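You operate a simulated robot arm through the tools that you are given. There is no shell and no other tool. Be economical: measure what you need, move in short steps, check, and stop when the job is done.

You are at the controls of a simulated two-armed robot. One attempt, no reset.

TASK
Take the honey weft labelled "hair" from the counter under the middle mirror and put it on the counter under the wing mirror. Put one of the hot rollers from the top below the glass cabinets on the green polisher. Put the pot marked "wash" from the top below the glass cabinets in the inside basin 2. Put the carton that says "gold" from the top below the glass cabinets on top of the green wax tin and the carton labelled "teal" on the drying mat. Any order will do. Set down upright: hot roller, cup, carton.
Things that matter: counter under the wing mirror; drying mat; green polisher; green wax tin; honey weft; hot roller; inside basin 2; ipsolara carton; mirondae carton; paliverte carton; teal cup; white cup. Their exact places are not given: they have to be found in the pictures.

It is judged by the outcome, as a careful person would: the job done as asked, and still so three seconds after it is handed in. It fails if anything else is knocked over, pushed out of place, dropped, spilled or broken.

THE ROBOT
Two 7-joint arms with fingered hands on one trunk, on a base that drives. Base frame: it is fixed to the floor where the robot stands at the start and does not move with it; the origin is under the middle of the robot, x ahead of it, y to its left, z up. Units: mm, degrees, N and s.
The left shoulder is at the start at [80, 241, 1754], the right one opposite. With the tool pointing down near the work surface each hand reaches from about 100 to 820 mm from the robot's upright axis, wherever it stands, measured 20 degrees to its own side. Places, roughly: counter under the wing mirror [100, -500, 800]; drying mat [2600, 3000, 900]; green polisher (6x6x2 cm) [2800, 900, 800]; green wax tin [2500, 2000, 750]; hot roller [2500, 1750, 750]; inside basin 2 [300, 4200, 800]; ipsolara carton, mirondae carton, paliverte carton [2500, 2000, 1000]; teal cup, white cup [2750, 1250, 750]. Payload 4.9 kg a hand.
The TCP of each hand is the grasp point between the finger pads, 32 mm short of the fingertips. In the tool frame z runs along the fingers and y along their closing line. Largest opening 200 mm; the body of the gripper starts 89 mm behind the TCP. The gripper is a hand of 4 fingers: y runs from the thumb to the fingers, the wrist lies at [0, 0, -267] in the tool frame, and closing takes about 1.5 s.
Orientation is that of the tool frame in the base frame, as a unit quaternion [x, y, z, w]. With the fingers straight down and closing along the base's y, the tool's x points along the base's -x, its y along +y and its z along -z.

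THE INTERFACE
- The arms move only by the tool move_arm. It takes "left_targets", "right_targets" or both (then of equal length, played together; a hand with none holds still); each is one flat list of numbers, 7 for each row, row after row: the shift along the base's x, y, z in mm, then the turn, a rotation vector about the base's x, y, z in degrees, then the gripper command, from -1 (fully open) to 1 (shut), values between in proportion. In form: [dx, dy, dz, wx, wy, wz, hand, dx, dy, dz, wx, wy, wz, hand, ...]. A call has 1 to 20 rows; each row shifts and turns the commanded pose from where the row before left it. Each row takes 0.2 s and may step no farther than 50 mm and 8.6 degrees from the row before; otherwise, or with a gripper value out of range, the whole call is refused. A pose out of reach is approached as far as the arm can. The call stops where the force on the tool passes 40 N (or 10 N more than at its start, if that is more) or the arm is blocked; 0.2 s more then pass. The fingers move at their own pace (about 72 mm/s each) and stop on an object; they squeeze with about 26 N. The grip force told is the motor's: it shows also when the fingers shut on nothing. Time passes only in rows, and 0.2 s behind the last, so rows that do not move let the fingers close. The reply holds the time, the measured pose of the TCP, the force on the tool along the base axes, the opening and the grip force, in the units named above and with some noise, with the torque about the TCP (base axes, N m) and any sound that the robot's microphone picked up.
- Cameras (640 x 400 px; columns grow to the right, rows downward): "scene" is now at [70.3, -35.8, 1884.8]; the picture's right is [-0.63, -0.77, 0.00], its down [-0.72, 0.59, -0.37] and it looks along [0.29, -0.23, -0.93] (base axes); focal length 269 px, centre (320, 200). "left" rides on the left gripper at [-69, -69, -116] in its tool frame; the picture's right is [0.71, -0.71, 0.00], its down [0.54, 0.54, -0.64] and it looks along [0.45, 0.45, 0.77] (tool axes); focal length 226 px, centre (320, 200). "right" rides on the right gripper at [69, -69, -116] in its tool frame; the picture's right is [0.71, 0.71, 0.00], its down [-0.54, 0.54, -0.64] and it looks along [-0.45, 0.45, 0.77] (tool axes); focal length 226 px, centre (320, 200).
- grab_frame(camera): a new picture of that camera. The clock stands still meanwhile.
- lift_body(by): slides the trunk up (or, below 0, down) by that many mm; the arms and the scene camera ride with it, the base frame stays. It gives what a move gives, with no picture.
- drive_base(legs): drives the robot by 1 to 6 legs, each [ahead, left, turn to the left] in mm, mm and degrees, along the robot's own axes; the way and the turn of a leg run together, so that a leg with both is an arc; at most 1500 mm and 180 degrees a leg. The arms and the cameras ride along, it lands a little off, and it stops where it bumps. It gives what a move gives.
- set_grasp(shape, hand): the hand has 4 fingers and takes this shape, open, in about a second: jaw (thumb against the fingers, like two jaws); tri (thumb and two fingers); tip (a fingertip pinch); poke (one finger out to press); point (the index stretched); flat (the hand flat); cup (the hand cupped); fist (a fist). The gripper value then closes the fingers along that shape, each until it touches; the sizes above hold for jaw. It gives what a move gives, with no picture.
- pan_tilt(pan, tilt): turns the head with the scene camera to pan (to the left, within 86 degrees either way) and tilt (down, from -29 to 69), counted from straight ahead of the robot. It gives what a move gives.
- measure_at(camera, pixels): for up to 12 pixels [column, row] of the newest picture of that camera ("zoom" is the newest enlarged one), the place [x, y, z] in the base frame of the surface seen there, good to about 3 mm. The clock stands still meanwhile.
- enlarge(camera, box): a new picture of the part [left, top, right, bottom] of that camera's present view, enlarged. The clock stands still meanwhile.
- close_job(): hands the job in; it is judged then, once.

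Work in short steps. Measure before you move; look again where a grasp or a placing could have gone wrong, and mend it. You have 110 turns and 88 pictures in all, those below and enlarged ones among them. Open the grippers and draw the arms clear of the work before you hand the job in, unless the task says otherwise; then end with one line.

The tools are called as a command line: name --argument value ..., lists and objects as JSON in quotes. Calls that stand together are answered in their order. move_arm: Moves the arms, as the interface text tells. Its arguments: {"type":"object","properties":{"left_targets":{"type":"array","items":{"type":"number"}},"right_targets":{"type":"array","items":{"type":"number"}}},"required":[]} The other tools are called the same way: lift_body (by) slides the trunk up or down; set_grasp (shape, hand) gives the hand a shape; drive_base (legs) drives the base; pan_tilt (pan, tilt) turns the head that bears the scene camera; grab_frame (camera) takes a picture; measure_at (camera, pixels) gives the place of the surface under pixels of a picture; enlarge (camera, box) takes an enlarged picture of a part of a camera's view; close_job () hands the job in.

At the start:

```text
time: 0.0
left_ee_pos: [404.1, -37.7, 1023.1]
left_ee_rot: [0.0, 1.0, 0.0, 0.0]
left_ft_force: [-0.1, 0.1, 0.8]
left_moment: [0.01, 0.01, 0.0]
left_finger_gap: 200.1
left_finger_force: 0.0
left_shape: jaw
right_ee_pos: [307.1, -389.4, 1091.5]
right_ee_rot: [0.0, 1.0, 0.0, 0.0]
right_ft_force: [0.0, 0.0, 0.4]
right_moment: [-0.01, 0.02, 0.01]
right_finger_gap: 199.8
right_finger_force: 0.0
right_shape: jaw
trunk travel left (down, up): [-662.0, 178.0]
robot x, y, heading: [-1.7, -1.6, -0.1]
head pan, tilt: [-39.3, 68.2]
```

scene: 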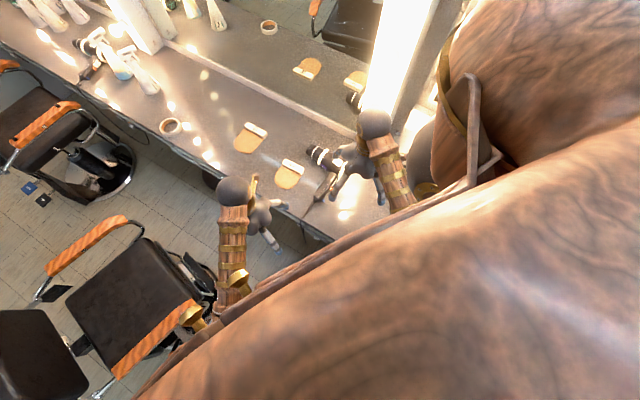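
right: 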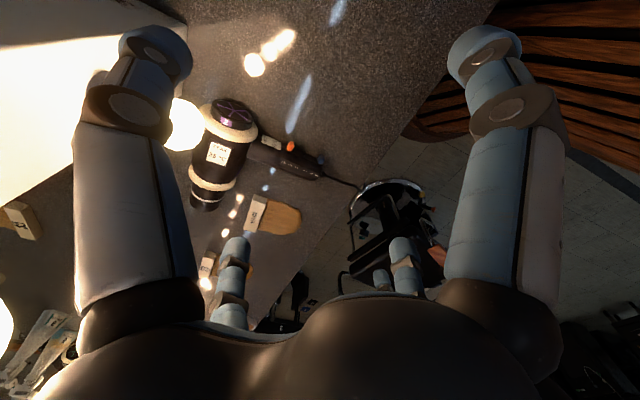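
left: 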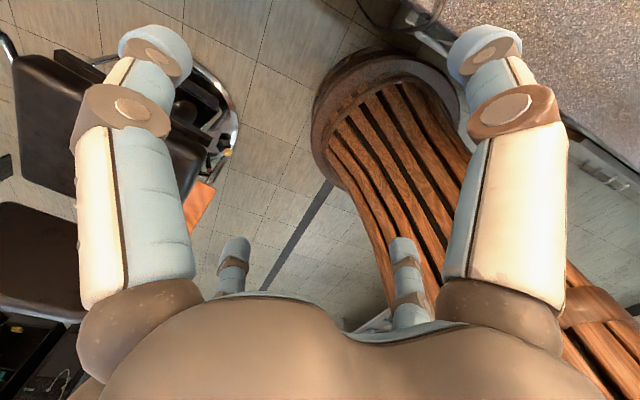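

The scene view shows the counter on my right with two weft-like items at about (250,137) and (290,174). I enlarge that part and measure those spots.

enlarge --camera "scene" --box '[140, 80, 400, 242]'

measure_at --camera "scene" --pixels '[[250, 137], [258, 129], [290, 174], [293, 163], [170, 126], [345, 160], [320, 155], [145, 75], [340, 215], [240, 90], [300, 215]]'

pan_tilt --pan 0 --tilt 20

grab_frame --camera "scene"

```text
2.46 times, centred on (270, 161) of scene
```

zoom: 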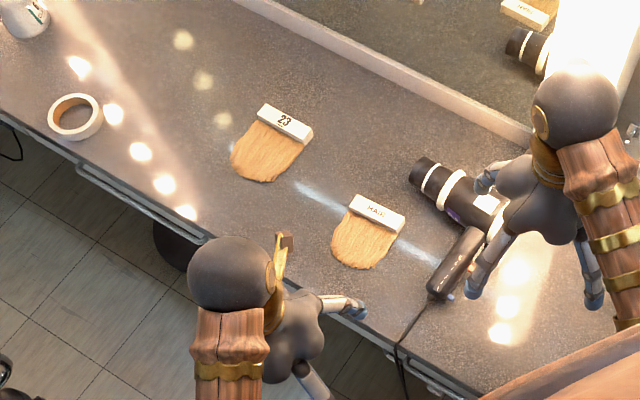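

```text
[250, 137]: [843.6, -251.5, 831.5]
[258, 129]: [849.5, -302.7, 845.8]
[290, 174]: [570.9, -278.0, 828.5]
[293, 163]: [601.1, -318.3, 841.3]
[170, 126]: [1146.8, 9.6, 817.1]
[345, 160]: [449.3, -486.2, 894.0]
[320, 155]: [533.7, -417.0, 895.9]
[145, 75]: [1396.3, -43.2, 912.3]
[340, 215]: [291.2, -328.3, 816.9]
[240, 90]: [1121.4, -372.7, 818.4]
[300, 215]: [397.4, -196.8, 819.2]
```

```text
time: 1.2
left_ee_pos: [404.1, -38.6, 1023.4]
left_ee_rot: [-0.001, 1.0, 0.001, 0.0]
left_ft_force: [0.4, -0.4, 0.3]
left_moment: [-0.02, 0.0, 0.0]
left_finger_gap: 199.7
left_finger_force: 0.0
left_shape: jaw
right_ee_pos: [306.5, -391.8, 1092.4]
right_ee_rot: [0.0, 1.0, 0.0, 0.0]
right_ft_force: [-0.1, 0.5, 0.1]
right_moment: [0.0, 0.01, -0.01]
right_finger_gap: 199.6
right_finger_force: 0.1
right_shape: jaw
trunk travel left (down, up): [-662.0, 178.0]
robot x, y, heading: [0.9, 1.7, -0.2]
head pan, tilt: [0.0, 20.0]
```

```text
83 pictures are left
```

scene: 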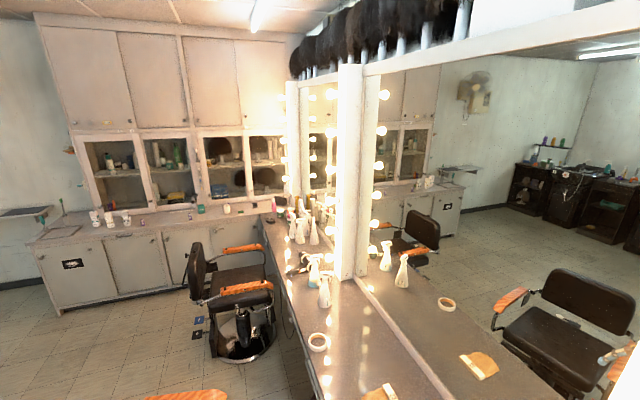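

The "HAIR" weft is at about [580,-290,835], with a hairdryer close by at [500,-430]. I look to the right for the wing mirror counter, and left for the cabinets and basins.

pan_tilt --pan -75 --tilt 35

grab_frame --camera "scene"

pan_tilt --pan 70 --tilt 20

grab_frame --camera "scene"

```text
time: 2.6
left_ee_pos: [405.5, -39.3, 1022.7]
left_ee_rot: [0.0, 1.0, -0.001, 0.0]
left_ft_force: [0.8, 0.3, 0.0]
left_moment: [0.0, -0.01, -0.02]
left_finger_gap: 200.0
left_finger_force: 0.1
left_shape: jaw
right_ee_pos: [305.4, -390.9, 1092.3]
right_ee_rot: [0.0, 1.0, 0.001, 0.0]
right_ft_force: [0.2, 0.4, 0.0]
right_moment: [0.0, 0.01, -0.02]
right_finger_gap: 199.9
right_finger_force: 0.0
right_shape: jaw
trunk travel left (down, up): [-662.0, 178.0]
robot x, y, heading: [0.1, -0.7, 0.1]
head pan, tilt: [-75.0, 35.0]
```

```text
82 pictures are left
```

scene: 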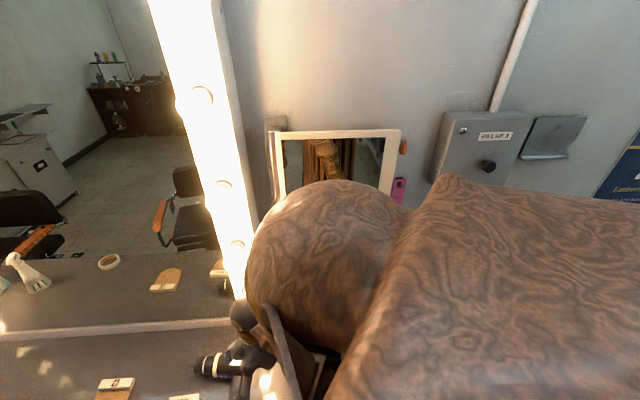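

```text
time: 4.9
left_ee_pos: [404.3, -40.1, 1023.3]
left_ee_rot: [0.0, 1.0, 0.0, 0.0]
left_ft_force: [-0.5, -0.2, 0.2]
left_moment: [-0.02, 0.01, 0.01]
left_finger_gap: 199.9
left_finger_force: 0.0
left_shape: jaw
right_ee_pos: [306.7, -391.4, 1092.4]
right_ee_rot: [-0.001, 1.0, 0.001, 0.0]
right_ft_force: [-0.6, 0.3, 0.1]
right_moment: [0.0, 0.07, -0.01]
right_finger_gap: 200.2
right_finger_force: 0.1
right_shape: jaw
trunk travel left (down, up): [-662.0, 178.0]
robot x, y, heading: [3.1, 2.2, 0.1]
head pan, tilt: [70.0, 20.0]
```

```text
81 pictures are left
```

scene: 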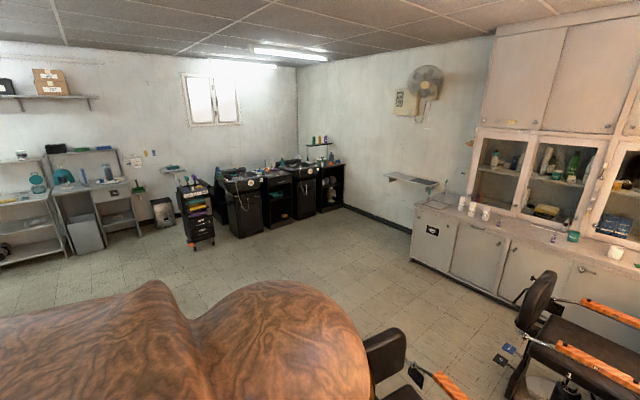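

I measure the wing-mirror area in the present right-hand view, which shows bare granite at the top around (400,60).

measure_at --camera "right" --pixels '[[400, 40], [340, 60], [230, 60], [300, 30], [400, 120], [250, 20], [440, 20], [220, 150], [265, 215], [290, 165], [180, 15], [60, 100]]'

enlarge --camera "right" --box '[160, 0, 480, 200]'

enlarge --camera "right" --box '[180, 120, 340, 320]'

```text
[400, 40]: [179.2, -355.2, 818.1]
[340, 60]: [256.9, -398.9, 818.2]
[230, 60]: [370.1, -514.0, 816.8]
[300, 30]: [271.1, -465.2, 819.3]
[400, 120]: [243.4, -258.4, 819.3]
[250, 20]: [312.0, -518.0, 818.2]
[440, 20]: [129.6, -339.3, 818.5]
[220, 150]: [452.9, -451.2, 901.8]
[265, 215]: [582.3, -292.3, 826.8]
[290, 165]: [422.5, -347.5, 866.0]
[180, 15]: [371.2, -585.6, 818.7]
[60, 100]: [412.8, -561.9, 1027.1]
```

```text
2.00 times, centred on (320, 100) of right
```

zoom: 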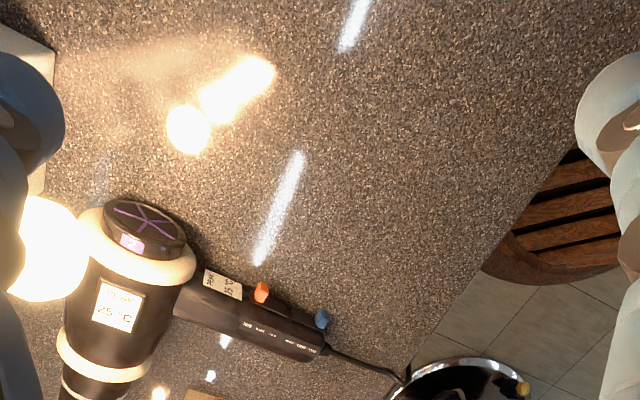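

```text
2.00 times, centred on (260, 220) of right
```

zoom: 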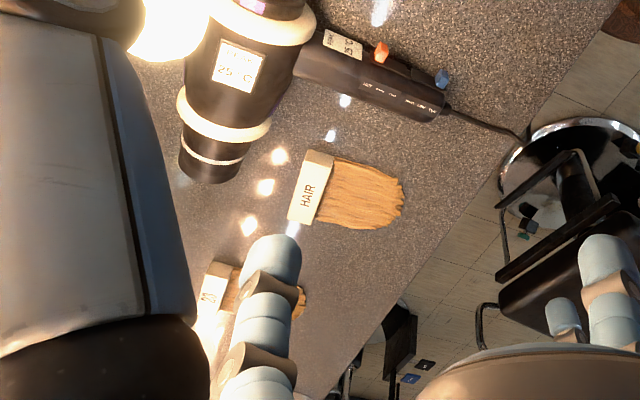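

The "HAIR" bar is clear in the zoom around (310,190). I measure its corners and surroundings.

measure_at --camera "zoom" --pixels '[[308, 155], [330, 160], [292, 215], [312, 220], [311, 188], [355, 195], [400, 200], [345, 218], [350, 165], [425, 110], [215, 170], [228, 295]]'

pan_tilt --pan -45 --tilt 50

grab_frame --camera "scene"

```text
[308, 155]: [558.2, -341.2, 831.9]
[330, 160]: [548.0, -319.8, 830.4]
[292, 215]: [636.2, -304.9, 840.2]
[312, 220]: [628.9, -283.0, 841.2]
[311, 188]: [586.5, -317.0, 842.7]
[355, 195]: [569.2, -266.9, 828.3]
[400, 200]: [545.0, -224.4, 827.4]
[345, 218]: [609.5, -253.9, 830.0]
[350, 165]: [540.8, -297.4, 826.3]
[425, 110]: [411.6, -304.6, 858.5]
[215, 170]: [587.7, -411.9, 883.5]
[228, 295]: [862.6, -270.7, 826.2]
```

```text
time: 6.9
left_ee_pos: [403.4, -39.9, 1023.3]
left_ee_rot: [0.001, 1.0, -0.001, 0.0]
left_ft_force: [-0.8, 0.1, 0.2]
left_moment: [0.02, -0.01, -0.03]
left_finger_gap: 199.9
left_finger_force: 0.0
left_shape: jaw
right_ee_pos: [306.0, -391.3, 1091.6]
right_ee_rot: [0.0, 1.0, 0.0, -0.001]
right_ft_force: [0.0, -0.9, 0.4]
right_moment: [-0.01, -0.01, -0.03]
right_finger_gap: 199.9
right_finger_force: 0.0
right_shape: jaw
trunk travel left (down, up): [-662.0, 178.0]
robot x, y, heading: [-0.1, 1.0, 0.2]
head pan, tilt: [-45.0, 50.0]
```

```text
78 pictures are left
```

scene: 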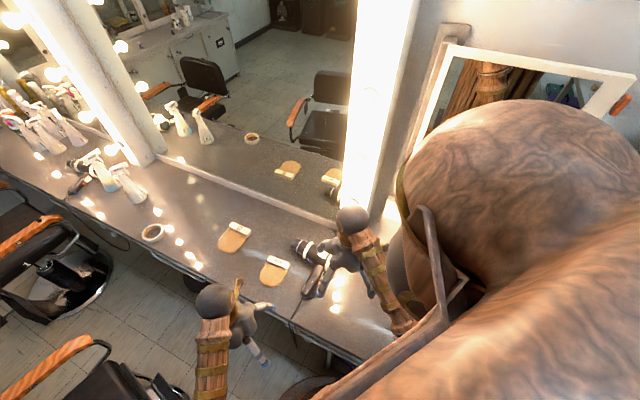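

The bar centre is about [592,-313], 85 mm long along (0.91,0.41), top z≈842. The hand's finger layout is unclear, so I close the right hand halfway in free air and look at it.

move_arm --right_targets '[0, 0, 0, 0, 0, 0, 0.2, 0, 0, 0, 0, 0, 0, 0.2, 0, 0, 0, 0, 0, 0, 0.2, 0, 0, 0, 0, 0, 0, 0.2]'

grab_frame --camera "right"

enlarge --camera "scene" --box '[180, 180, 420, 370]'

```text
time: 7.9
left_ee_pos: [405.1, -39.1, 1022.8]
left_ee_rot: [0.0, 1.0, 0.001, 0.0]
left_ft_force: [-0.2, -0.5, -0.2]
left_moment: [0.0, 0.04, 0.0]
left_finger_gap: 200.1
left_finger_force: 0.1
left_shape: jaw
right_ee_pos: [306.9, -389.1, 1091.3]
right_ee_rot: [0.001, 1.0, 0.0, -0.001]
right_ft_force: [-0.5, -0.1, 0.0]
right_moment: [0.0, -0.02, 0.0]
right_finger_gap: 80.3
right_finger_force: 0.1
right_shape: jaw
trunk travel left (down, up): [-662.0, 178.0]
robot x, y, heading: [-0.2, 1.2, 0.0]
head pan, tilt: [-45.0, 50.0]
```

```text
77 pictures are left
```

right: 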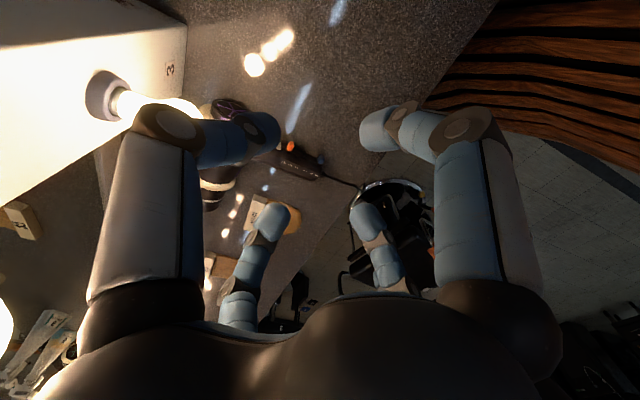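

```text
2.11 times, centred on (300, 275) of scene
```

zoom: 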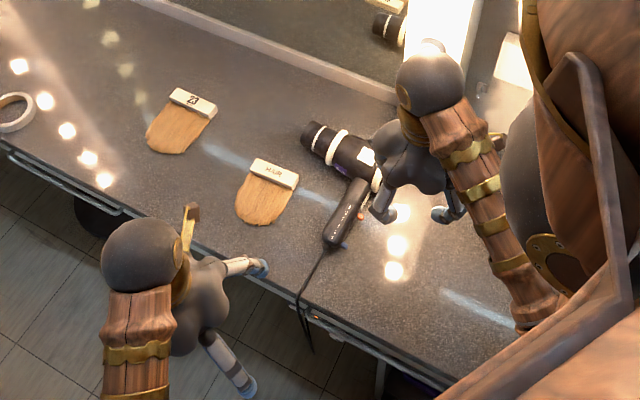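

The jaw shape shows four radial fingers at tool ±x and ±y. I check how the "tip" shape looks, since it may be better for the thin bar.

set_grasp --hand "right" --shape "tip"

grab_frame --camera "right"

move_arm --right_targets '[0, 0, 0, 0, 0, 0, 0.5, 0, 0, 0, 0, 0, 0, 0.5, 0, 0, 0, 0, 0, 0, 0.5, 0, 0, 0, 0, 0, 0, 0.5]'

grab_frame --camera "right"

```text
time: 8.8
left_ee_pos: [404.4, -38.2, 1023.2]
left_ee_rot: [0.0, 1.0, 0.0, 0.0]
left_ft_force: [-0.6, 0.3, 0.4]
left_moment: [-0.02, -0.01, -0.01]
left_finger_gap: 200.1
left_finger_force: 0.1
left_shape: jaw
right_ee_pos: [307.0, -391.4, 1092.2]
right_ee_rot: [0.0, 1.0, 0.0, 0.0]
right_ft_force: [0.5, 1.0, -0.6]
right_moment: [0.01, -0.03, 0.01]
right_finger_gap: 199.8
right_finger_force: 0.0
right_shape: tip
trunk travel left (down, up): [-662.0, 178.0]
robot x, y, heading: [3.2, 3.7, 0.0]
head pan, tilt: [-45.0, 50.0]
```

```text
75 pictures are left
```

right: 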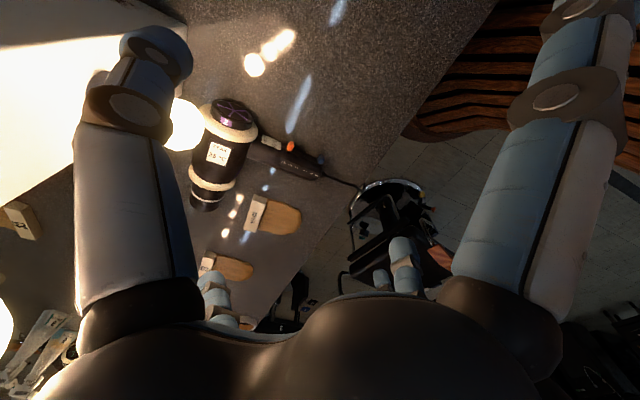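

```text
time: 9.8
left_ee_pos: [405.5, -39.3, 1023.4]
left_ee_rot: [0.0, 1.0, 0.0, 0.0]
left_ft_force: [-0.8, -0.2, 0.3]
left_moment: [-0.01, -0.03, 0.0]
left_finger_gap: 200.1
left_finger_force: 0.1
left_shape: jaw
right_ee_pos: [306.9, -390.1, 1091.9]
right_ee_rot: [-0.001, 1.0, 0.001, 0.0]
right_ft_force: [-0.3, 0.1, 0.4]
right_moment: [-0.02, -0.01, 0.01]
right_finger_gap: 58.9
right_finger_force: 0.1
right_shape: tip
trunk travel left (down, up): [-662.0, 178.0]
robot x, y, heading: [-3.1, -0.2, 0.1]
head pan, tilt: [-45.0, 50.0]
```

```text
74 pictures are left
```

right: 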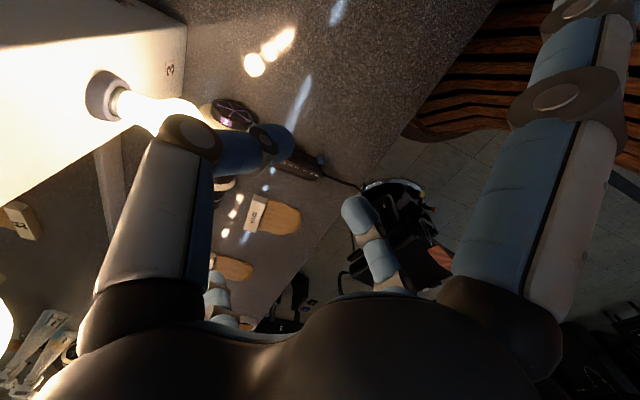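

The "tip" shape is a clean two-finger pinch (thumb and opposite finger, the others splayed). I rotate 24.5° and go above the bar's far half at [612,-304], clear of the hairdryer.

move_arm --right_targets '[43.5, 12.3, 0, 0, 0, 3.5, 0.2, 43.5, 12.3, 0, 0, 0, 3.5, 0.2, 43.5, 12.3, -10, 0, 0, 3.5, 0.2, 43.5, 12.3, -20, 0, 0, 3.5, 0.2, 43.5, 12.3, -30, 0, 0, 3.5, 0.2, 43.5, 12.3, -30, 0, 0, 3.5, 0.2, 43.5, 12.3, -30, 0, 0, 3.5, 0.2, 0, 0, 0, 0, 0, 0, 0.2]'

grab_frame --camera "right"

enlarge --camera "scene" --box '[180, 160, 400, 300]'

```text
refused: row 5 steps farther than a row can; nothing moved
```

```text
73 pictures are left
```

right: 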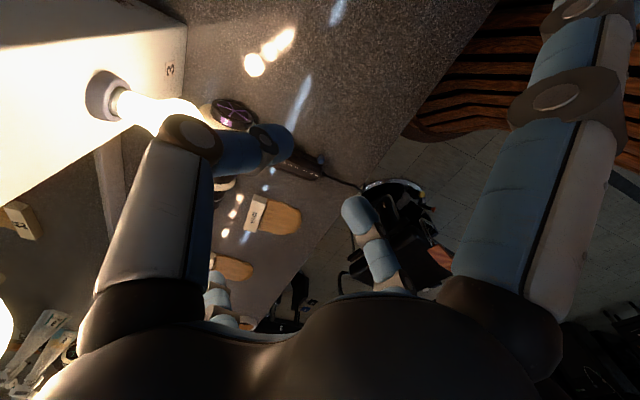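

```text
2.86 times, centred on (290, 230) of scene
```

zoom: 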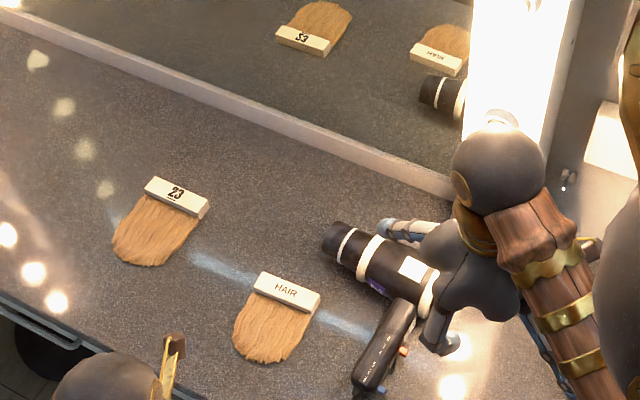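

The row was too long; I redo it with shorter steps. I also measure the bar and dryer in this sharper zoom.

measure_at --camera "zoom" --pixels '[[265, 280], [316, 300], [257, 290], [310, 308], [287, 291], [330, 240], [352, 255], [375, 340], [360, 380], [400, 320], [275, 330], [345, 235]]'

move_arm --right_targets '[38, 10.8, 0, 0, 0, 3.1, 0.2, 38, 10.8, 0, 0, 0, 3.1, 0.2, 38, 10.8, -10, 0, 0, 3.1, 0.2, 38, 10.8, -20, 0, 0, 3.1, 0.2, 38, 10.8, -25, 0, 0, 3.1, 0.2, 38, 10.8, -25, 0, 0, 3.1, 0.2, 38, 10.8, -20, 0, 0, 3.1, 0.2, 39, 10.8, 0, 0, 0, 2.8, 0.2, 0, 0, 0, 0, 0, 0, 0.2]'

grab_frame --camera "right"

```text
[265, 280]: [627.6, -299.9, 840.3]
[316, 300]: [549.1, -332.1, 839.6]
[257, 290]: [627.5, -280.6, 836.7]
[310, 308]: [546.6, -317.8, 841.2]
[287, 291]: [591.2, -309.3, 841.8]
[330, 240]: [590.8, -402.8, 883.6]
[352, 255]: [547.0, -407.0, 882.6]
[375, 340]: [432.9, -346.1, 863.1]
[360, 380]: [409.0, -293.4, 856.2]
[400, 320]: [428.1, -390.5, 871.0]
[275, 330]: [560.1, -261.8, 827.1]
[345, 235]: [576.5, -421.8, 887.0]
```

```text
time: 11.8
left_ee_pos: [403.3, -39.7, 1023.2]
left_ee_rot: [-0.001, 1.0, 0.0, 0.0]
left_ft_force: [0.4, -0.1, 0.0]
left_moment: [-0.01, -0.04, -0.03]
left_finger_gap: 200.0
left_finger_force: 0.1
left_shape: jaw
right_ee_pos: [609.6, -304.2, 993.6]
right_ee_rot: [-0.211, 0.977, 0.001, 0.001]
right_ft_force: [0.1, -0.3, -0.3]
right_moment: [0.01, -0.01, 0.0]
right_finger_gap: 79.8
right_finger_force: 0.0
right_shape: tip
trunk travel left (down, up): [-662.0, 178.0]
robot x, y, heading: [-2.5, 1.1, -0.1]
head pan, tilt: [-45.0, 50.0]
```

```text
71 pictures are left
```

right: 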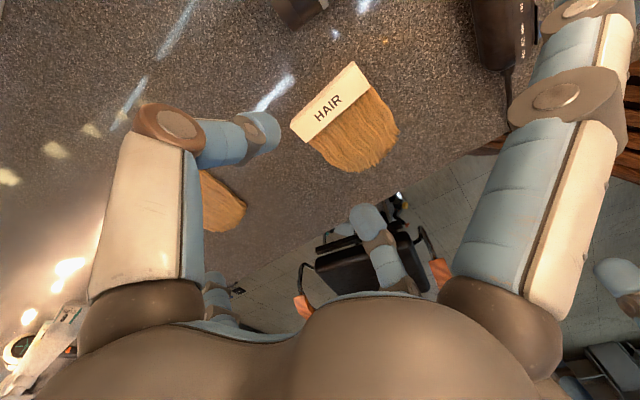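

The tool is over the bar's far half. I shift slightly and descend to z≈861, then close.

move_arm --right_targets '[-2, 4, -40, 0, 0, 0, 0.2, 0, 0, -40, 0, 0, 0, 0.2, 0, 0, -30, 0, 0, 0, 0.2, 0, 0, -15, 0, 0, 0, 0.2, 0, 0, -7, 0, 0, 0, 0.2, 0, 0, 0, 0, 0, 0, 1, 0, 0, 0, 0, 0, 0, 1, 0, 0, 0, 0, 0, 0, 1, 0, 0, 0, 0, 0, 0, 1, 0, 0, 0, 0, 0, 0, 1]'

grab_frame --camera "right"

```text
time: 14.0
left_ee_pos: [403.4, -39.4, 1023.9]
left_ee_rot: [0.0, 1.0, 0.0, 0.0]
left_ft_force: [0.0, 0.2, 0.2]
left_moment: [0.01, -0.01, 0.02]
left_finger_gap: 200.1
left_finger_force: 0.1
left_shape: jaw
right_ee_pos: [610.7, -298.6, 860.3]
right_ee_rot: [-0.213, 0.977, 0.0, 0.0]
right_ft_force: [-0.1, -0.3, 0.7]
right_moment: [-0.04, -0.01, 0.02]
right_finger_gap: 24.9
right_finger_force: 25.5
right_shape: tip
trunk travel left (down, up): [-662.0, 178.0]
robot x, y, heading: [3.2, 0.7, 0.0]
head pan, tilt: [-45.0, 50.0]
```

```text
70 pictures are left
```

right: 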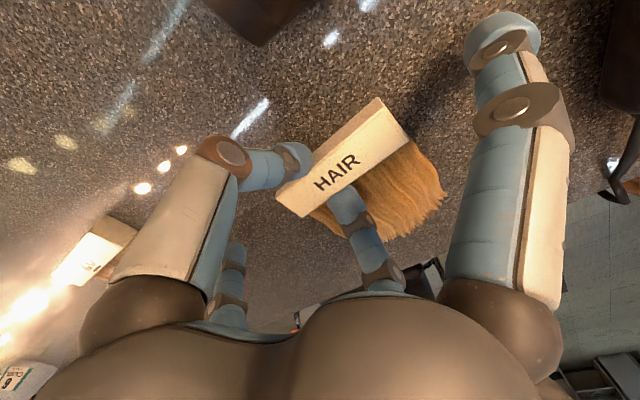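

Gap 24.9 with 25 N: the bar is held. I lift, move back over the wing-mirror counter at a safe height, then look.

move_arm --right_targets '[0, 0, 40, 0, 0, 0, 1, 0, 0, 45, 0, 0, 0, 1, 0, 0, 45, 0, 0, 0, 1, 0, 0, 20, 0, 0, 0, 1, -48, -10, 0, 0, 0, 0, 1, -48, -10, 0, 0, 0, 0, 1, -48, -10, 0, 0, 0, 0, 1, -48, -10, 0, 0, 0, 0, 1, -48, -10, 0, 0, 0, 0, 1, -48, -10, 0, 0, 0, 0, 1, -48, -10, 0, 0, 0, 0, 1, -45, -15, 0, 0, 0, 0, 1, -40, -20, 0, 0, 0, 0, 1, 0, 0, 0, 0, 0, 0, 1]'

grab_frame --camera "right"

grab_frame --camera "scene"

```text
time: 17.0
left_ee_pos: [404.7, -40.1, 1022.7]
left_ee_rot: [-0.001, 1.0, 0.0, 0.0]
left_ft_force: [0.1, -0.2, 0.1]
left_moment: [0.0, 0.02, -0.02]
left_finger_gap: 199.6
left_finger_force: 0.0
left_shape: jaw
right_ee_pos: [189.5, -404.0, 1008.1]
right_ee_rot: [-0.212, 0.977, 0.0, 0.0]
right_ft_force: [1.2, -0.2, -0.2]
right_moment: [-0.01, 0.02, 0.02]
right_finger_gap: 24.9
right_finger_force: 25.4
right_shape: tip
trunk travel left (down, up): [-662.0, 178.0]
robot x, y, heading: [3.9, -1.0, -0.1]
head pan, tilt: [-45.0, 50.0]
```

```text
69 pictures are left
```

right: 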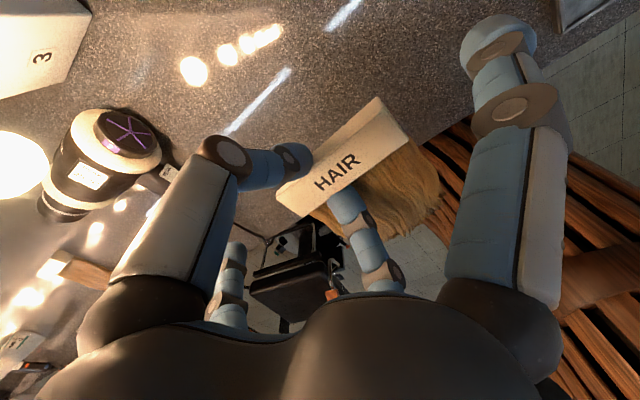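

```text
68 pictures are left
```

scene: 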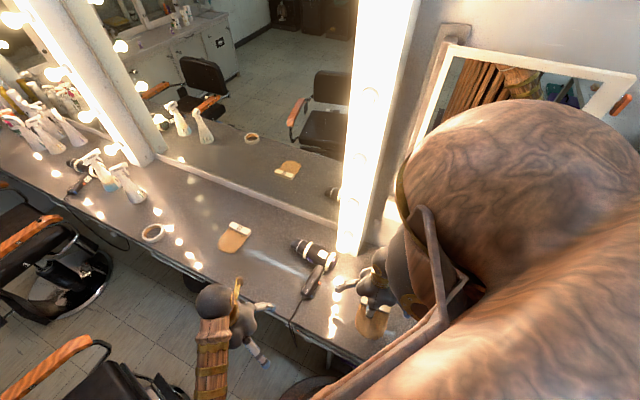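

I measure counter points and the object at the top right (580,10) of the right view.

measure_at --camera "right" --pixels '[[560, 10], [600, 5], [590, 30], [550, 60], [430, 20], [400, 70], [480, 120], [300, 60], [440, 140], [250, 20], [350, 30], [580, 35]]'

enlarge --camera "right" --box '[400, 0, 640, 150]'

```text
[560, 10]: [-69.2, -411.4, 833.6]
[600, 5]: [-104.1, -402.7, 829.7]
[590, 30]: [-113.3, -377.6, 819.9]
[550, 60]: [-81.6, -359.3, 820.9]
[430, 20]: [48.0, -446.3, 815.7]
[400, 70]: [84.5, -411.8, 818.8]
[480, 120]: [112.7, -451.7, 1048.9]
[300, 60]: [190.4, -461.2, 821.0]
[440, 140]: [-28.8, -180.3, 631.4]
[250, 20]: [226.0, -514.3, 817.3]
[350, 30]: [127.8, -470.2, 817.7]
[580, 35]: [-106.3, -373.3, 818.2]
```

```text
2.67 times, centred on (520, 75) of right
```

zoom: 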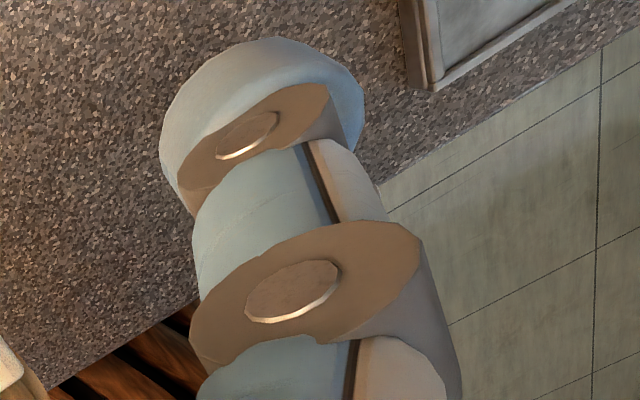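

The counter is free around [130,-480]; the tray begins at x≈-70. I move over and lower to about z 880.

move_arm --right_targets '[-25, -38, 0, 0, 0, 0, 1, -25, -38, 0, 0, 0, 0, 1, 0, 0, -40, 0, 0, 0, 1, 0, 0, -40, 0, 0, 0, 1, 0, 0, -40, 0, 0, 0, 1, 0, 0, 0, 0, 0, 0, 1]'

grab_frame --camera "right"

```text
time: 18.4
left_ee_pos: [404.8, -38.0, 1024.2]
left_ee_rot: [0.0, 1.0, 0.0, 0.001]
left_ft_force: [0.3, -0.8, 0.2]
left_moment: [0.02, -0.01, 0.0]
left_finger_gap: 200.1
left_finger_force: 0.0
left_shape: jaw
right_ee_pos: [138.6, -480.7, 888.4]
right_ee_rot: [-0.212, 0.977, 0.0, -0.001]
right_ft_force: [0.7, 0.8, 0.1]
right_moment: [0.0, 0.03, 0.0]
right_finger_gap: 24.7
right_finger_force: 26.1
right_shape: tip
trunk travel left (down, up): [-662.0, 178.0]
robot x, y, heading: [1.3, -0.2, 0.1]
head pan, tilt: [-45.0, 50.0]
```

```text
66 pictures are left
```

right: 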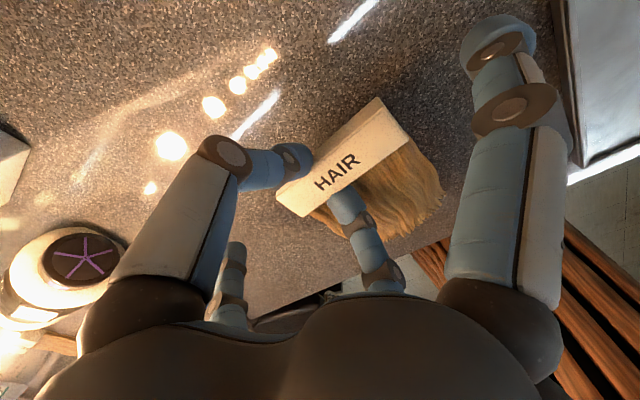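

Area is clear. I lower the last 27 mm, open modestly, and rise straight up.

move_arm --right_targets '[0, 0, -15, 0, 0, 0, 1, 0, 0, -8, 0, 0, 0, 1, 0, 0, -4, 0, 0, 0, 1, 0, 0, 0, 0, 0, 0, 1, 0, 0, 0, 0, 0, 0, 0.3, 0, 0, 0, 0, 0, 0, 0.3, 0, 0, 0, 0, 0, 0, 0.3, 0, 0, 30, 0, 0, 0, 0.3, 0, 0, 40, 0, 0, 0, 0.3, 0, 0, 45, 0, 0, 0, 0.3, 0, 0, 45, 0, 0, 0, 0.3]'

grab_frame --camera "right"

```text
time: 20.8
left_ee_pos: [403.7, -38.2, 1023.2]
left_ee_rot: [0.0, 1.0, -0.001, 0.001]
left_ft_force: [0.1, 0.3, 0.0]
left_moment: [0.0, -0.02, -0.02]
left_finger_gap: 200.1
left_finger_force: 0.1
left_shape: jaw
right_ee_pos: [137.7, -479.7, 1021.9]
right_ee_rot: [-0.213, 0.977, 0.0, 0.0]
right_ft_force: [-0.4, -0.1, -0.4]
right_moment: [-0.05, -0.01, 0.01]
right_finger_gap: 69.8
right_finger_force: 0.1
right_shape: tip
trunk travel left (down, up): [-662.0, 178.0]
robot x, y, heading: [0.2, -0.7, 0.0]
head pan, tilt: [-45.0, 50.0]
```

```text
65 pictures are left
```

right: 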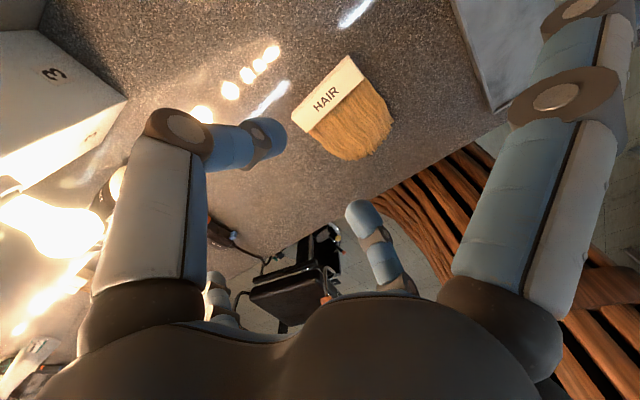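

The weft lies flat on the wing-mirror counter. Next I tuck the right hand and survey the floor and the cabinet top.

move_arm --right_targets '[30, 30, 25, 0, 0, -6, -1, 30, 30, 25, 0, 0, -6, -1, 30, 30, 25, 0, 0, -6, -1, 30, 30, 25, 0, 0, -6.5, -1]'

pan_tilt --pan 40 --tilt 35

grab_frame --camera "scene"

measure_at --camera "scene" --pixels '[[320, 50], [200, 100], [320, 200], [200, 200], [450, 60], [500, 130], [560, 130], [400, 200], [450, 250], [350, 300], [100, 150], [430, 150]]'

```text
time: 21.8
left_ee_pos: [406.3, -39.1, 1021.3]
left_ee_rot: [0.0, 1.0, 0.0, -0.001]
left_ft_force: [0.1, 0.1, -0.2]
left_moment: [0.01, 0.02, -0.01]
left_finger_gap: 200.0
left_finger_force: 0.1
left_shape: jaw
right_ee_pos: [259.6, -359.9, 1123.4]
right_ee_rot: [0.001, 1.0, -0.001, 0.0]
right_ft_force: [1.0, -0.1, 0.6]
right_moment: [-0.01, 0.01, -0.02]
right_finger_gap: 199.9
right_finger_force: 0.0
right_shape: tip
trunk travel left (down, up): [-662.0, 178.0]
robot x, y, heading: [2.4, 1.3, 0.1]
head pan, tilt: [-45.0, 50.0]
```

```text
time: 23.4
left_ee_pos: [404.5, -39.5, 1023.7]
left_ee_rot: [0.0, 1.0, 0.0, 0.0]
left_ft_force: [0.4, -0.4, -0.4]
left_moment: [0.0, 0.0, 0.03]
left_finger_gap: 200.1
left_finger_force: 0.1
left_shape: jaw
right_ee_pos: [257.5, -361.1, 1121.6]
right_ee_rot: [0.001, 1.0, 0.001, -0.001]
right_ft_force: [-0.7, 0.5, -0.3]
right_moment: [-0.02, 0.0, 0.0]
right_finger_gap: 200.0
right_finger_force: 0.1
right_shape: tip
trunk travel left (down, up): [-662.0, 178.0]
robot x, y, heading: [-0.7, -3.8, -0.1]
head pan, tilt: [40.0, 35.0]
```

```text
64 pictures are left
```

scene: 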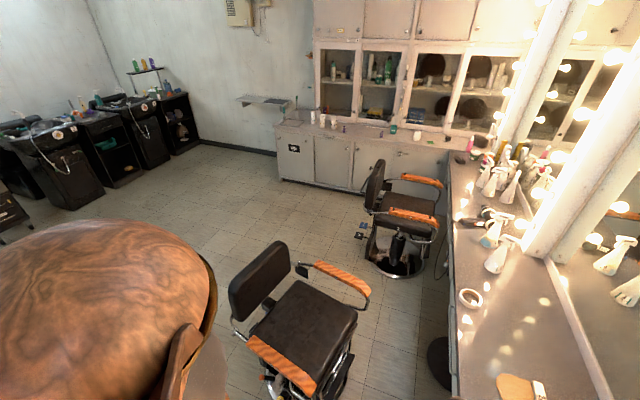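

```text
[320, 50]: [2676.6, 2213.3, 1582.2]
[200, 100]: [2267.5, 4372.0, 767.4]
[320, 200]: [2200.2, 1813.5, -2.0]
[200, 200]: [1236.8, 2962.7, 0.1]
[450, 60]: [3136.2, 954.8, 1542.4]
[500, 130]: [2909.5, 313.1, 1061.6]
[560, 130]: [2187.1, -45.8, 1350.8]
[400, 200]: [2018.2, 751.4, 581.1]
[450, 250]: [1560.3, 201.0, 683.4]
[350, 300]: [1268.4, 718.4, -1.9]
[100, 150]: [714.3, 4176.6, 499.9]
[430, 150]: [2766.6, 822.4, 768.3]
```

Two chairs stand between me and the cabinets. I measure chair extents and the cabinet front edge, and enlarge the cabinet top.

measure_at --camera "scene" --pixels '[[240, 290], [235, 320], [270, 250], [365, 285], [280, 370], [368, 185], [360, 250], [283, 125], [360, 136], [445, 148], [280, 175], [250, 98]]'

enlarge --camera "scene" --box '[230, 60, 350, 160]'

enlarge --camera "scene" --box '[350, 80, 520, 190]'

enlarge --camera "scene" --box '[0, 40, 220, 200]'

```text
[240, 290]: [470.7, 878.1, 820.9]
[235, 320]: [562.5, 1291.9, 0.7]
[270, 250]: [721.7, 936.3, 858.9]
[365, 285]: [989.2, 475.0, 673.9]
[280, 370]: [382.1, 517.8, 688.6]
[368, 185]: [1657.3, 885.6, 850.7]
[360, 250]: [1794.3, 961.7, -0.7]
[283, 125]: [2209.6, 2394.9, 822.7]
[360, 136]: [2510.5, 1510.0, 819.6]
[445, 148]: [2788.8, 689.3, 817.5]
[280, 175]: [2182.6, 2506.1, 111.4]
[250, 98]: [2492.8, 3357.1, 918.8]
```

```text
4.00 times, centred on (290, 110) of scene
```

zoom: 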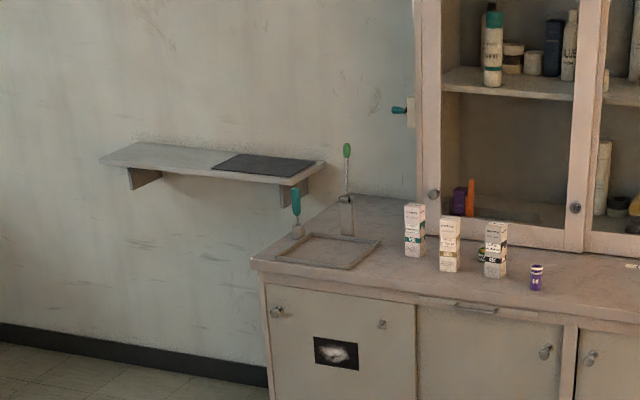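

```text
3.64 times, centred on (435, 135) of scene
```

zoom: 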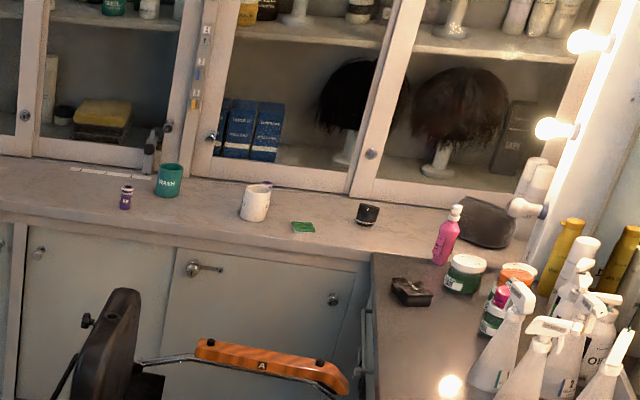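

```text
2.50 times, centred on (110, 120) of scene
```

zoom: 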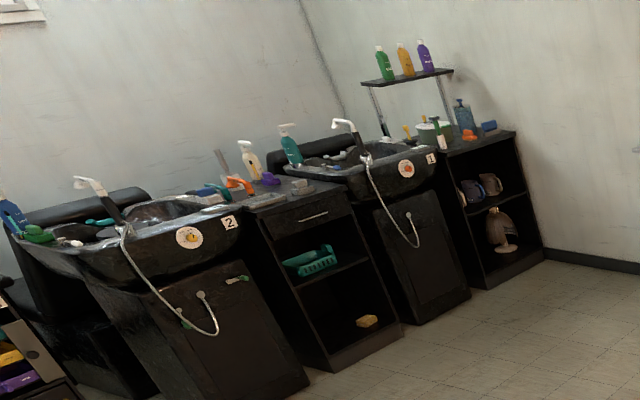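

Cartons, rollers, teal "WASH" cup, white cup, green pad, mat shelf and basin 2 are all visible. I measure them from the scene picture.

measure_at --camera "scene" --pixels '[[314, 119], [322, 122], [333, 123], [341, 124], [344, 129], [381, 135], [392, 130], [416, 136], [430, 142], [276, 101], [46, 126], [265, 97]]'

drive_base --legs '[[-150, 0, 0], [0, 1400, 0], [300, 300, 18]]'

pan_tilt --pan 0 --tilt 28

grab_frame --camera "scene"

```text
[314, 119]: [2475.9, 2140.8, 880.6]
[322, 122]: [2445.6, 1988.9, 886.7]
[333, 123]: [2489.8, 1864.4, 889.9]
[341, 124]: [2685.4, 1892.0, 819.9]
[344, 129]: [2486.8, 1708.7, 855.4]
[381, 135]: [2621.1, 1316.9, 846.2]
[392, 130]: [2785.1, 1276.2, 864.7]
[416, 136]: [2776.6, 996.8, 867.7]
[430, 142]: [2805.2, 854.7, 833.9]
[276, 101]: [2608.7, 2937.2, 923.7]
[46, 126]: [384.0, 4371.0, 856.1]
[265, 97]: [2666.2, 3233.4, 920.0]
```

```text
time: 33.5
left_ee_pos: [491.8, 1827.0, 1024.5]
left_ee_rot: [-0.157, 0.988, 0.001, 0.001]
left_ft_force: [-0.1, -0.3, 0.1]
left_moment: [-0.01, -0.01, 0.03]
left_finger_gap: 200.0
left_finger_force: 0.0
left_shape: jaw
right_ee_pos: [453.0, 1476.2, 1122.3]
right_ee_rot: [-0.158, 0.987, 0.001, 0.0]
right_ft_force: [-0.1, 0.3, -0.6]
right_moment: [0.05, -0.03, 0.0]
right_finger_gap: 199.8
right_finger_force: 0.1
right_shape: tip
trunk travel left (down, up): [-662.0, 178.0]
robot x, y, heading: [98.0, 1738.6, 18.3]
head pan, tilt: [40.0, 35.0]
```

```text
time: 34.6
left_ee_pos: [492.5, 1827.4, 1023.2]
left_ee_rot: [-0.158, 0.988, 0.0, 0.0]
left_ft_force: [0.4, -0.1, 0.7]
left_moment: [0.0, 0.0, -0.01]
left_finger_gap: 199.9
left_finger_force: 0.1
left_shape: jaw
right_ee_pos: [453.7, 1476.2, 1123.1]
right_ee_rot: [-0.158, 0.987, 0.0, 0.001]
right_ft_force: [1.0, 0.9, 0.3]
right_moment: [0.01, 0.02, 0.02]
right_finger_gap: 200.0
right_finger_force: 0.1
right_shape: tip
trunk travel left (down, up): [-662.0, 178.0]
robot x, y, heading: [98.5, 1739.1, 18.3]
head pan, tilt: [0.0, 28.0]
```

```text
60 pictures are left
```

scene: 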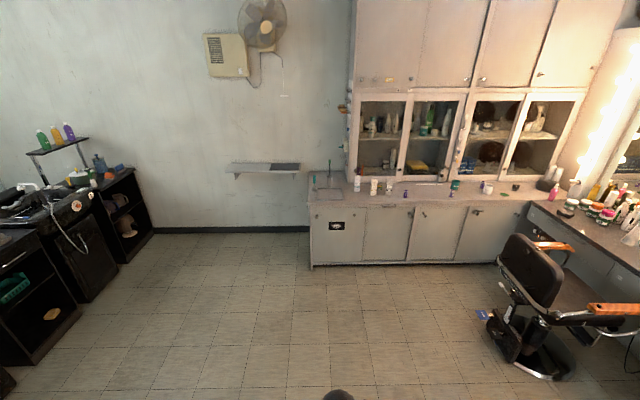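

The path to the cabinet is clear on the left side. I drive to about 460 mm from the cabinet edge, in front of the cartons.

drive_base --legs '[[1000, -300, 0.4], [750, -280, 0]]'

pan_tilt --pan 0 --tilt 55

grab_frame --camera "scene"

pan_tilt --pan -45 --tilt 45

grab_frame --camera "scene"

```text
time: 43.9
left_ee_pos: [2339.6, 1849.6, 1023.9]
left_ee_rot: [-0.166, 0.986, -0.001, 0.0]
left_ft_force: [-0.3, -0.2, 0.5]
left_moment: [0.0, -0.01, -0.03]
left_finger_gap: 199.8
left_finger_force: 0.0
left_shape: jaw
right_ee_pos: [2306.9, 1499.0, 1122.7]
right_ee_rot: [-0.166, 0.986, 0.001, 0.0]
right_ft_force: [-0.8, -0.1, -0.2]
right_moment: [0.04, 0.01, 0.01]
right_finger_gap: 199.8
right_finger_force: 0.1
right_shape: tip
trunk travel left (down, up): [-662.0, 178.0]
robot x, y, heading: [1945.1, 1753.9, 18.9]
head pan, tilt: [0.0, 28.0]
```

```text
time: 44.8
left_ee_pos: [2342.0, 1848.6, 1022.3]
left_ee_rot: [-0.166, 0.986, 0.0, 0.0]
left_ft_force: [-0.3, 0.5, 0.6]
left_moment: [-0.01, 0.0, -0.01]
left_finger_gap: 199.8
left_finger_force: 0.0
left_shape: jaw
right_ee_pos: [2307.7, 1498.0, 1123.0]
right_ee_rot: [-0.167, 0.986, 0.0, -0.001]
right_ft_force: [-0.1, -0.3, -0.6]
right_moment: [-0.03, 0.03, -0.02]
right_finger_gap: 200.0
right_finger_force: 0.0
right_shape: tip
trunk travel left (down, up): [-662.0, 178.0]
robot x, y, heading: [1948.0, 1756.3, 19.2]
head pan, tilt: [0.0, 55.0]
```

```text
59 pictures are left
```

scene: 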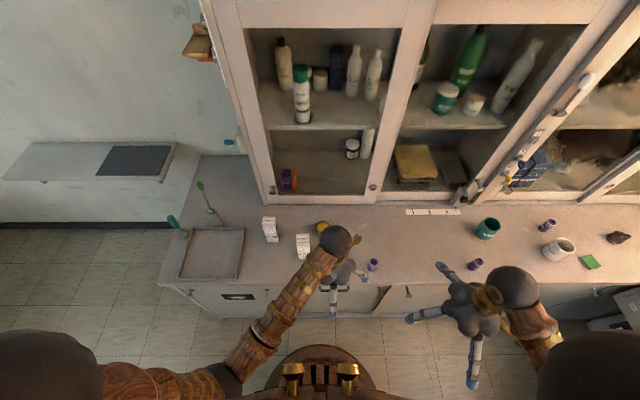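

```text
time: 45.9
left_ee_pos: [2340.6, 1849.5, 1022.9]
left_ee_rot: [-0.166, 0.986, 0.0, -0.001]
left_ft_force: [0.5, -0.7, 0.3]
left_moment: [0.01, -0.01, -0.05]
left_finger_gap: 199.8
left_finger_force: 0.0
left_shape: jaw
right_ee_pos: [2307.8, 1497.5, 1122.0]
right_ee_rot: [-0.166, 0.986, 0.0, 0.0]
right_ft_force: [0.8, 0.9, 0.2]
right_moment: [-0.02, -0.01, 0.03]
right_finger_gap: 199.9
right_finger_force: 0.1
right_shape: tip
trunk travel left (down, up): [-662.0, 178.0]
robot x, y, heading: [1943.3, 1759.5, 19.0]
head pan, tilt: [-45.0, 45.0]
```

```text
58 pictures are left
```

scene: 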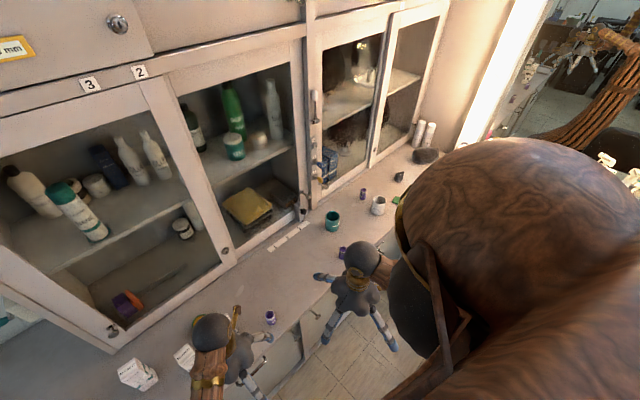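

Three purple rollers, both cups and the green pad are visible. I enlarge this area to read labels and measure accurately.

enlarge --camera "scene" --box '[240, 140, 440, 265]'

measure_at --camera "zoom" --pixels '[[293, 238], [280, 225], [305, 226], [440, 200], [430, 190], [452, 190], [327, 355], [327, 370], [391, 165], [500, 190], [505, 195], [340, 215]]'

pan_tilt --pan 0 --tilt 60

enlarge --camera "scene" --box '[160, 160, 400, 310]'

```text
3.20 times, centred on (340, 202) of scene
```

zoom: 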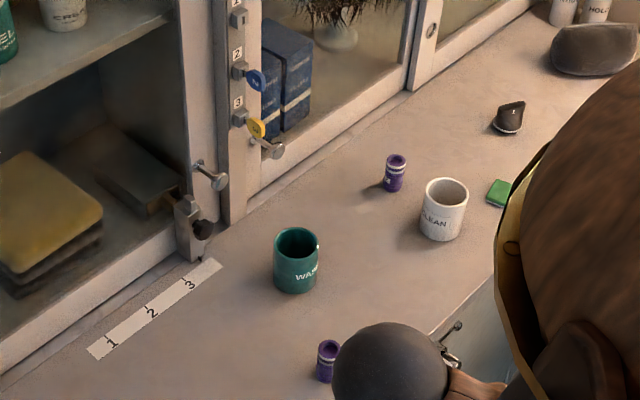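

```text
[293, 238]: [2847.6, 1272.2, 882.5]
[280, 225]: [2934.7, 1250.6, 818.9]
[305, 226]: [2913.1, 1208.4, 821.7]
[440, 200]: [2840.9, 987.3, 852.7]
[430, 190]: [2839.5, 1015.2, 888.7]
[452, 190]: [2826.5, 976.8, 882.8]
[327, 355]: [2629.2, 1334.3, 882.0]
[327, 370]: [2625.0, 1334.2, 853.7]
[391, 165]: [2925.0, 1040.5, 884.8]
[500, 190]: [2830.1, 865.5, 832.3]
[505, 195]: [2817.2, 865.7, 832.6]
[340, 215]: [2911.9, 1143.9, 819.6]
```

```text
time: 47.0
left_ee_pos: [2340.4, 1848.9, 1022.8]
left_ee_rot: [-0.166, 0.986, 0.0, 0.001]
left_ft_force: [-0.1, 0.1, 1.1]
left_moment: [0.0, -0.03, 0.0]
left_finger_gap: 199.9
left_finger_force: 0.0
left_shape: jaw
right_ee_pos: [2307.7, 1498.4, 1123.1]
right_ee_rot: [-0.166, 0.986, -0.001, 0.0]
right_ft_force: [0.1, -0.1, -0.3]
right_moment: [0.03, -0.04, 0.02]
right_finger_gap: 200.0
right_finger_force: 0.1
right_shape: tip
trunk travel left (down, up): [-662.0, 178.0]
robot x, y, heading: [1947.4, 1755.9, 18.9]
head pan, tilt: [0.0, 60.0]
```

```text
2.67 times, centred on (280, 235) of scene
```

zoom: 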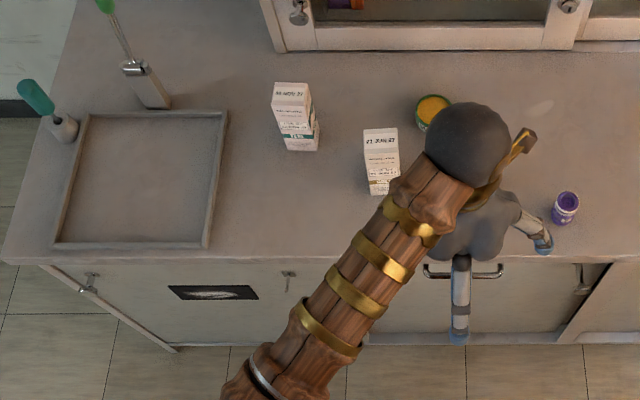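

Teal cup reads "WASH", white reads "CLEAN". I move the left arm aside to see the cartons and tin fully.

move_arm --left_targets '[-25, 38, 15, 0, 0, 0, -1, -25, 38, 15, 0, 0, 0, -1, -25, 38, 15, 0, 0, 0, -1, -25, 38, 15, 0, 0, 0, -1, -25, 38, 15, 0, 0, 0, -1, -25, 38, 15, 0, 0, 0, -1, -20, 35, 10, 0, 0, 0, -1, -20, 35, 10, 0, 0, 0, -1]'

enlarge --camera "scene" --box '[240, 170, 400, 270]'

```text
time: 48.5
left_ee_pos: [2217.5, 1953.0, 1129.8]
left_ee_rot: [0.206, 0.977, 0.037, 0.038]
left_ft_force: [-0.6, -0.5, 0.4]
left_moment: [-0.01, -0.02, 0.01]
left_finger_gap: 200.0
left_finger_force: 0.0
left_shape: jaw
right_ee_pos: [2301.6, 1515.1, 1129.6]
right_ee_rot: [-0.165, 0.986, -0.009, 0.001]
right_ft_force: [0.6, 0.1, 0.9]
right_moment: [0.03, 0.0, 0.02]
right_finger_gap: 199.9
right_finger_force: 0.0
right_shape: tip
trunk travel left (down, up): [-662.0, 178.0]
robot x, y, heading: [1949.2, 1756.1, 19.0]
head pan, tilt: [0.0, 60.0]
stopped in row 7 (left hand): the arm was blocked; the commanded pose is now the measured one
```

```text
4.00 times, centred on (320, 220) of scene
```

zoom: 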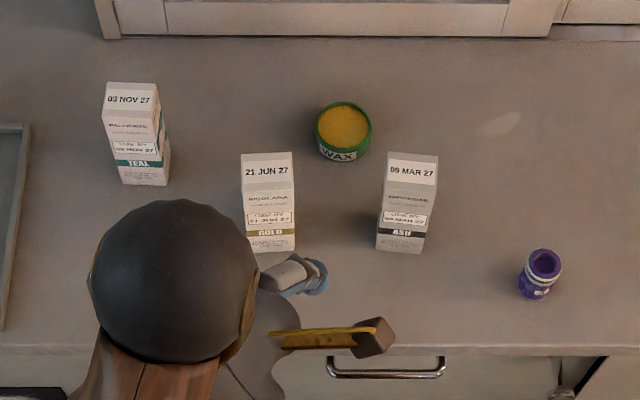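

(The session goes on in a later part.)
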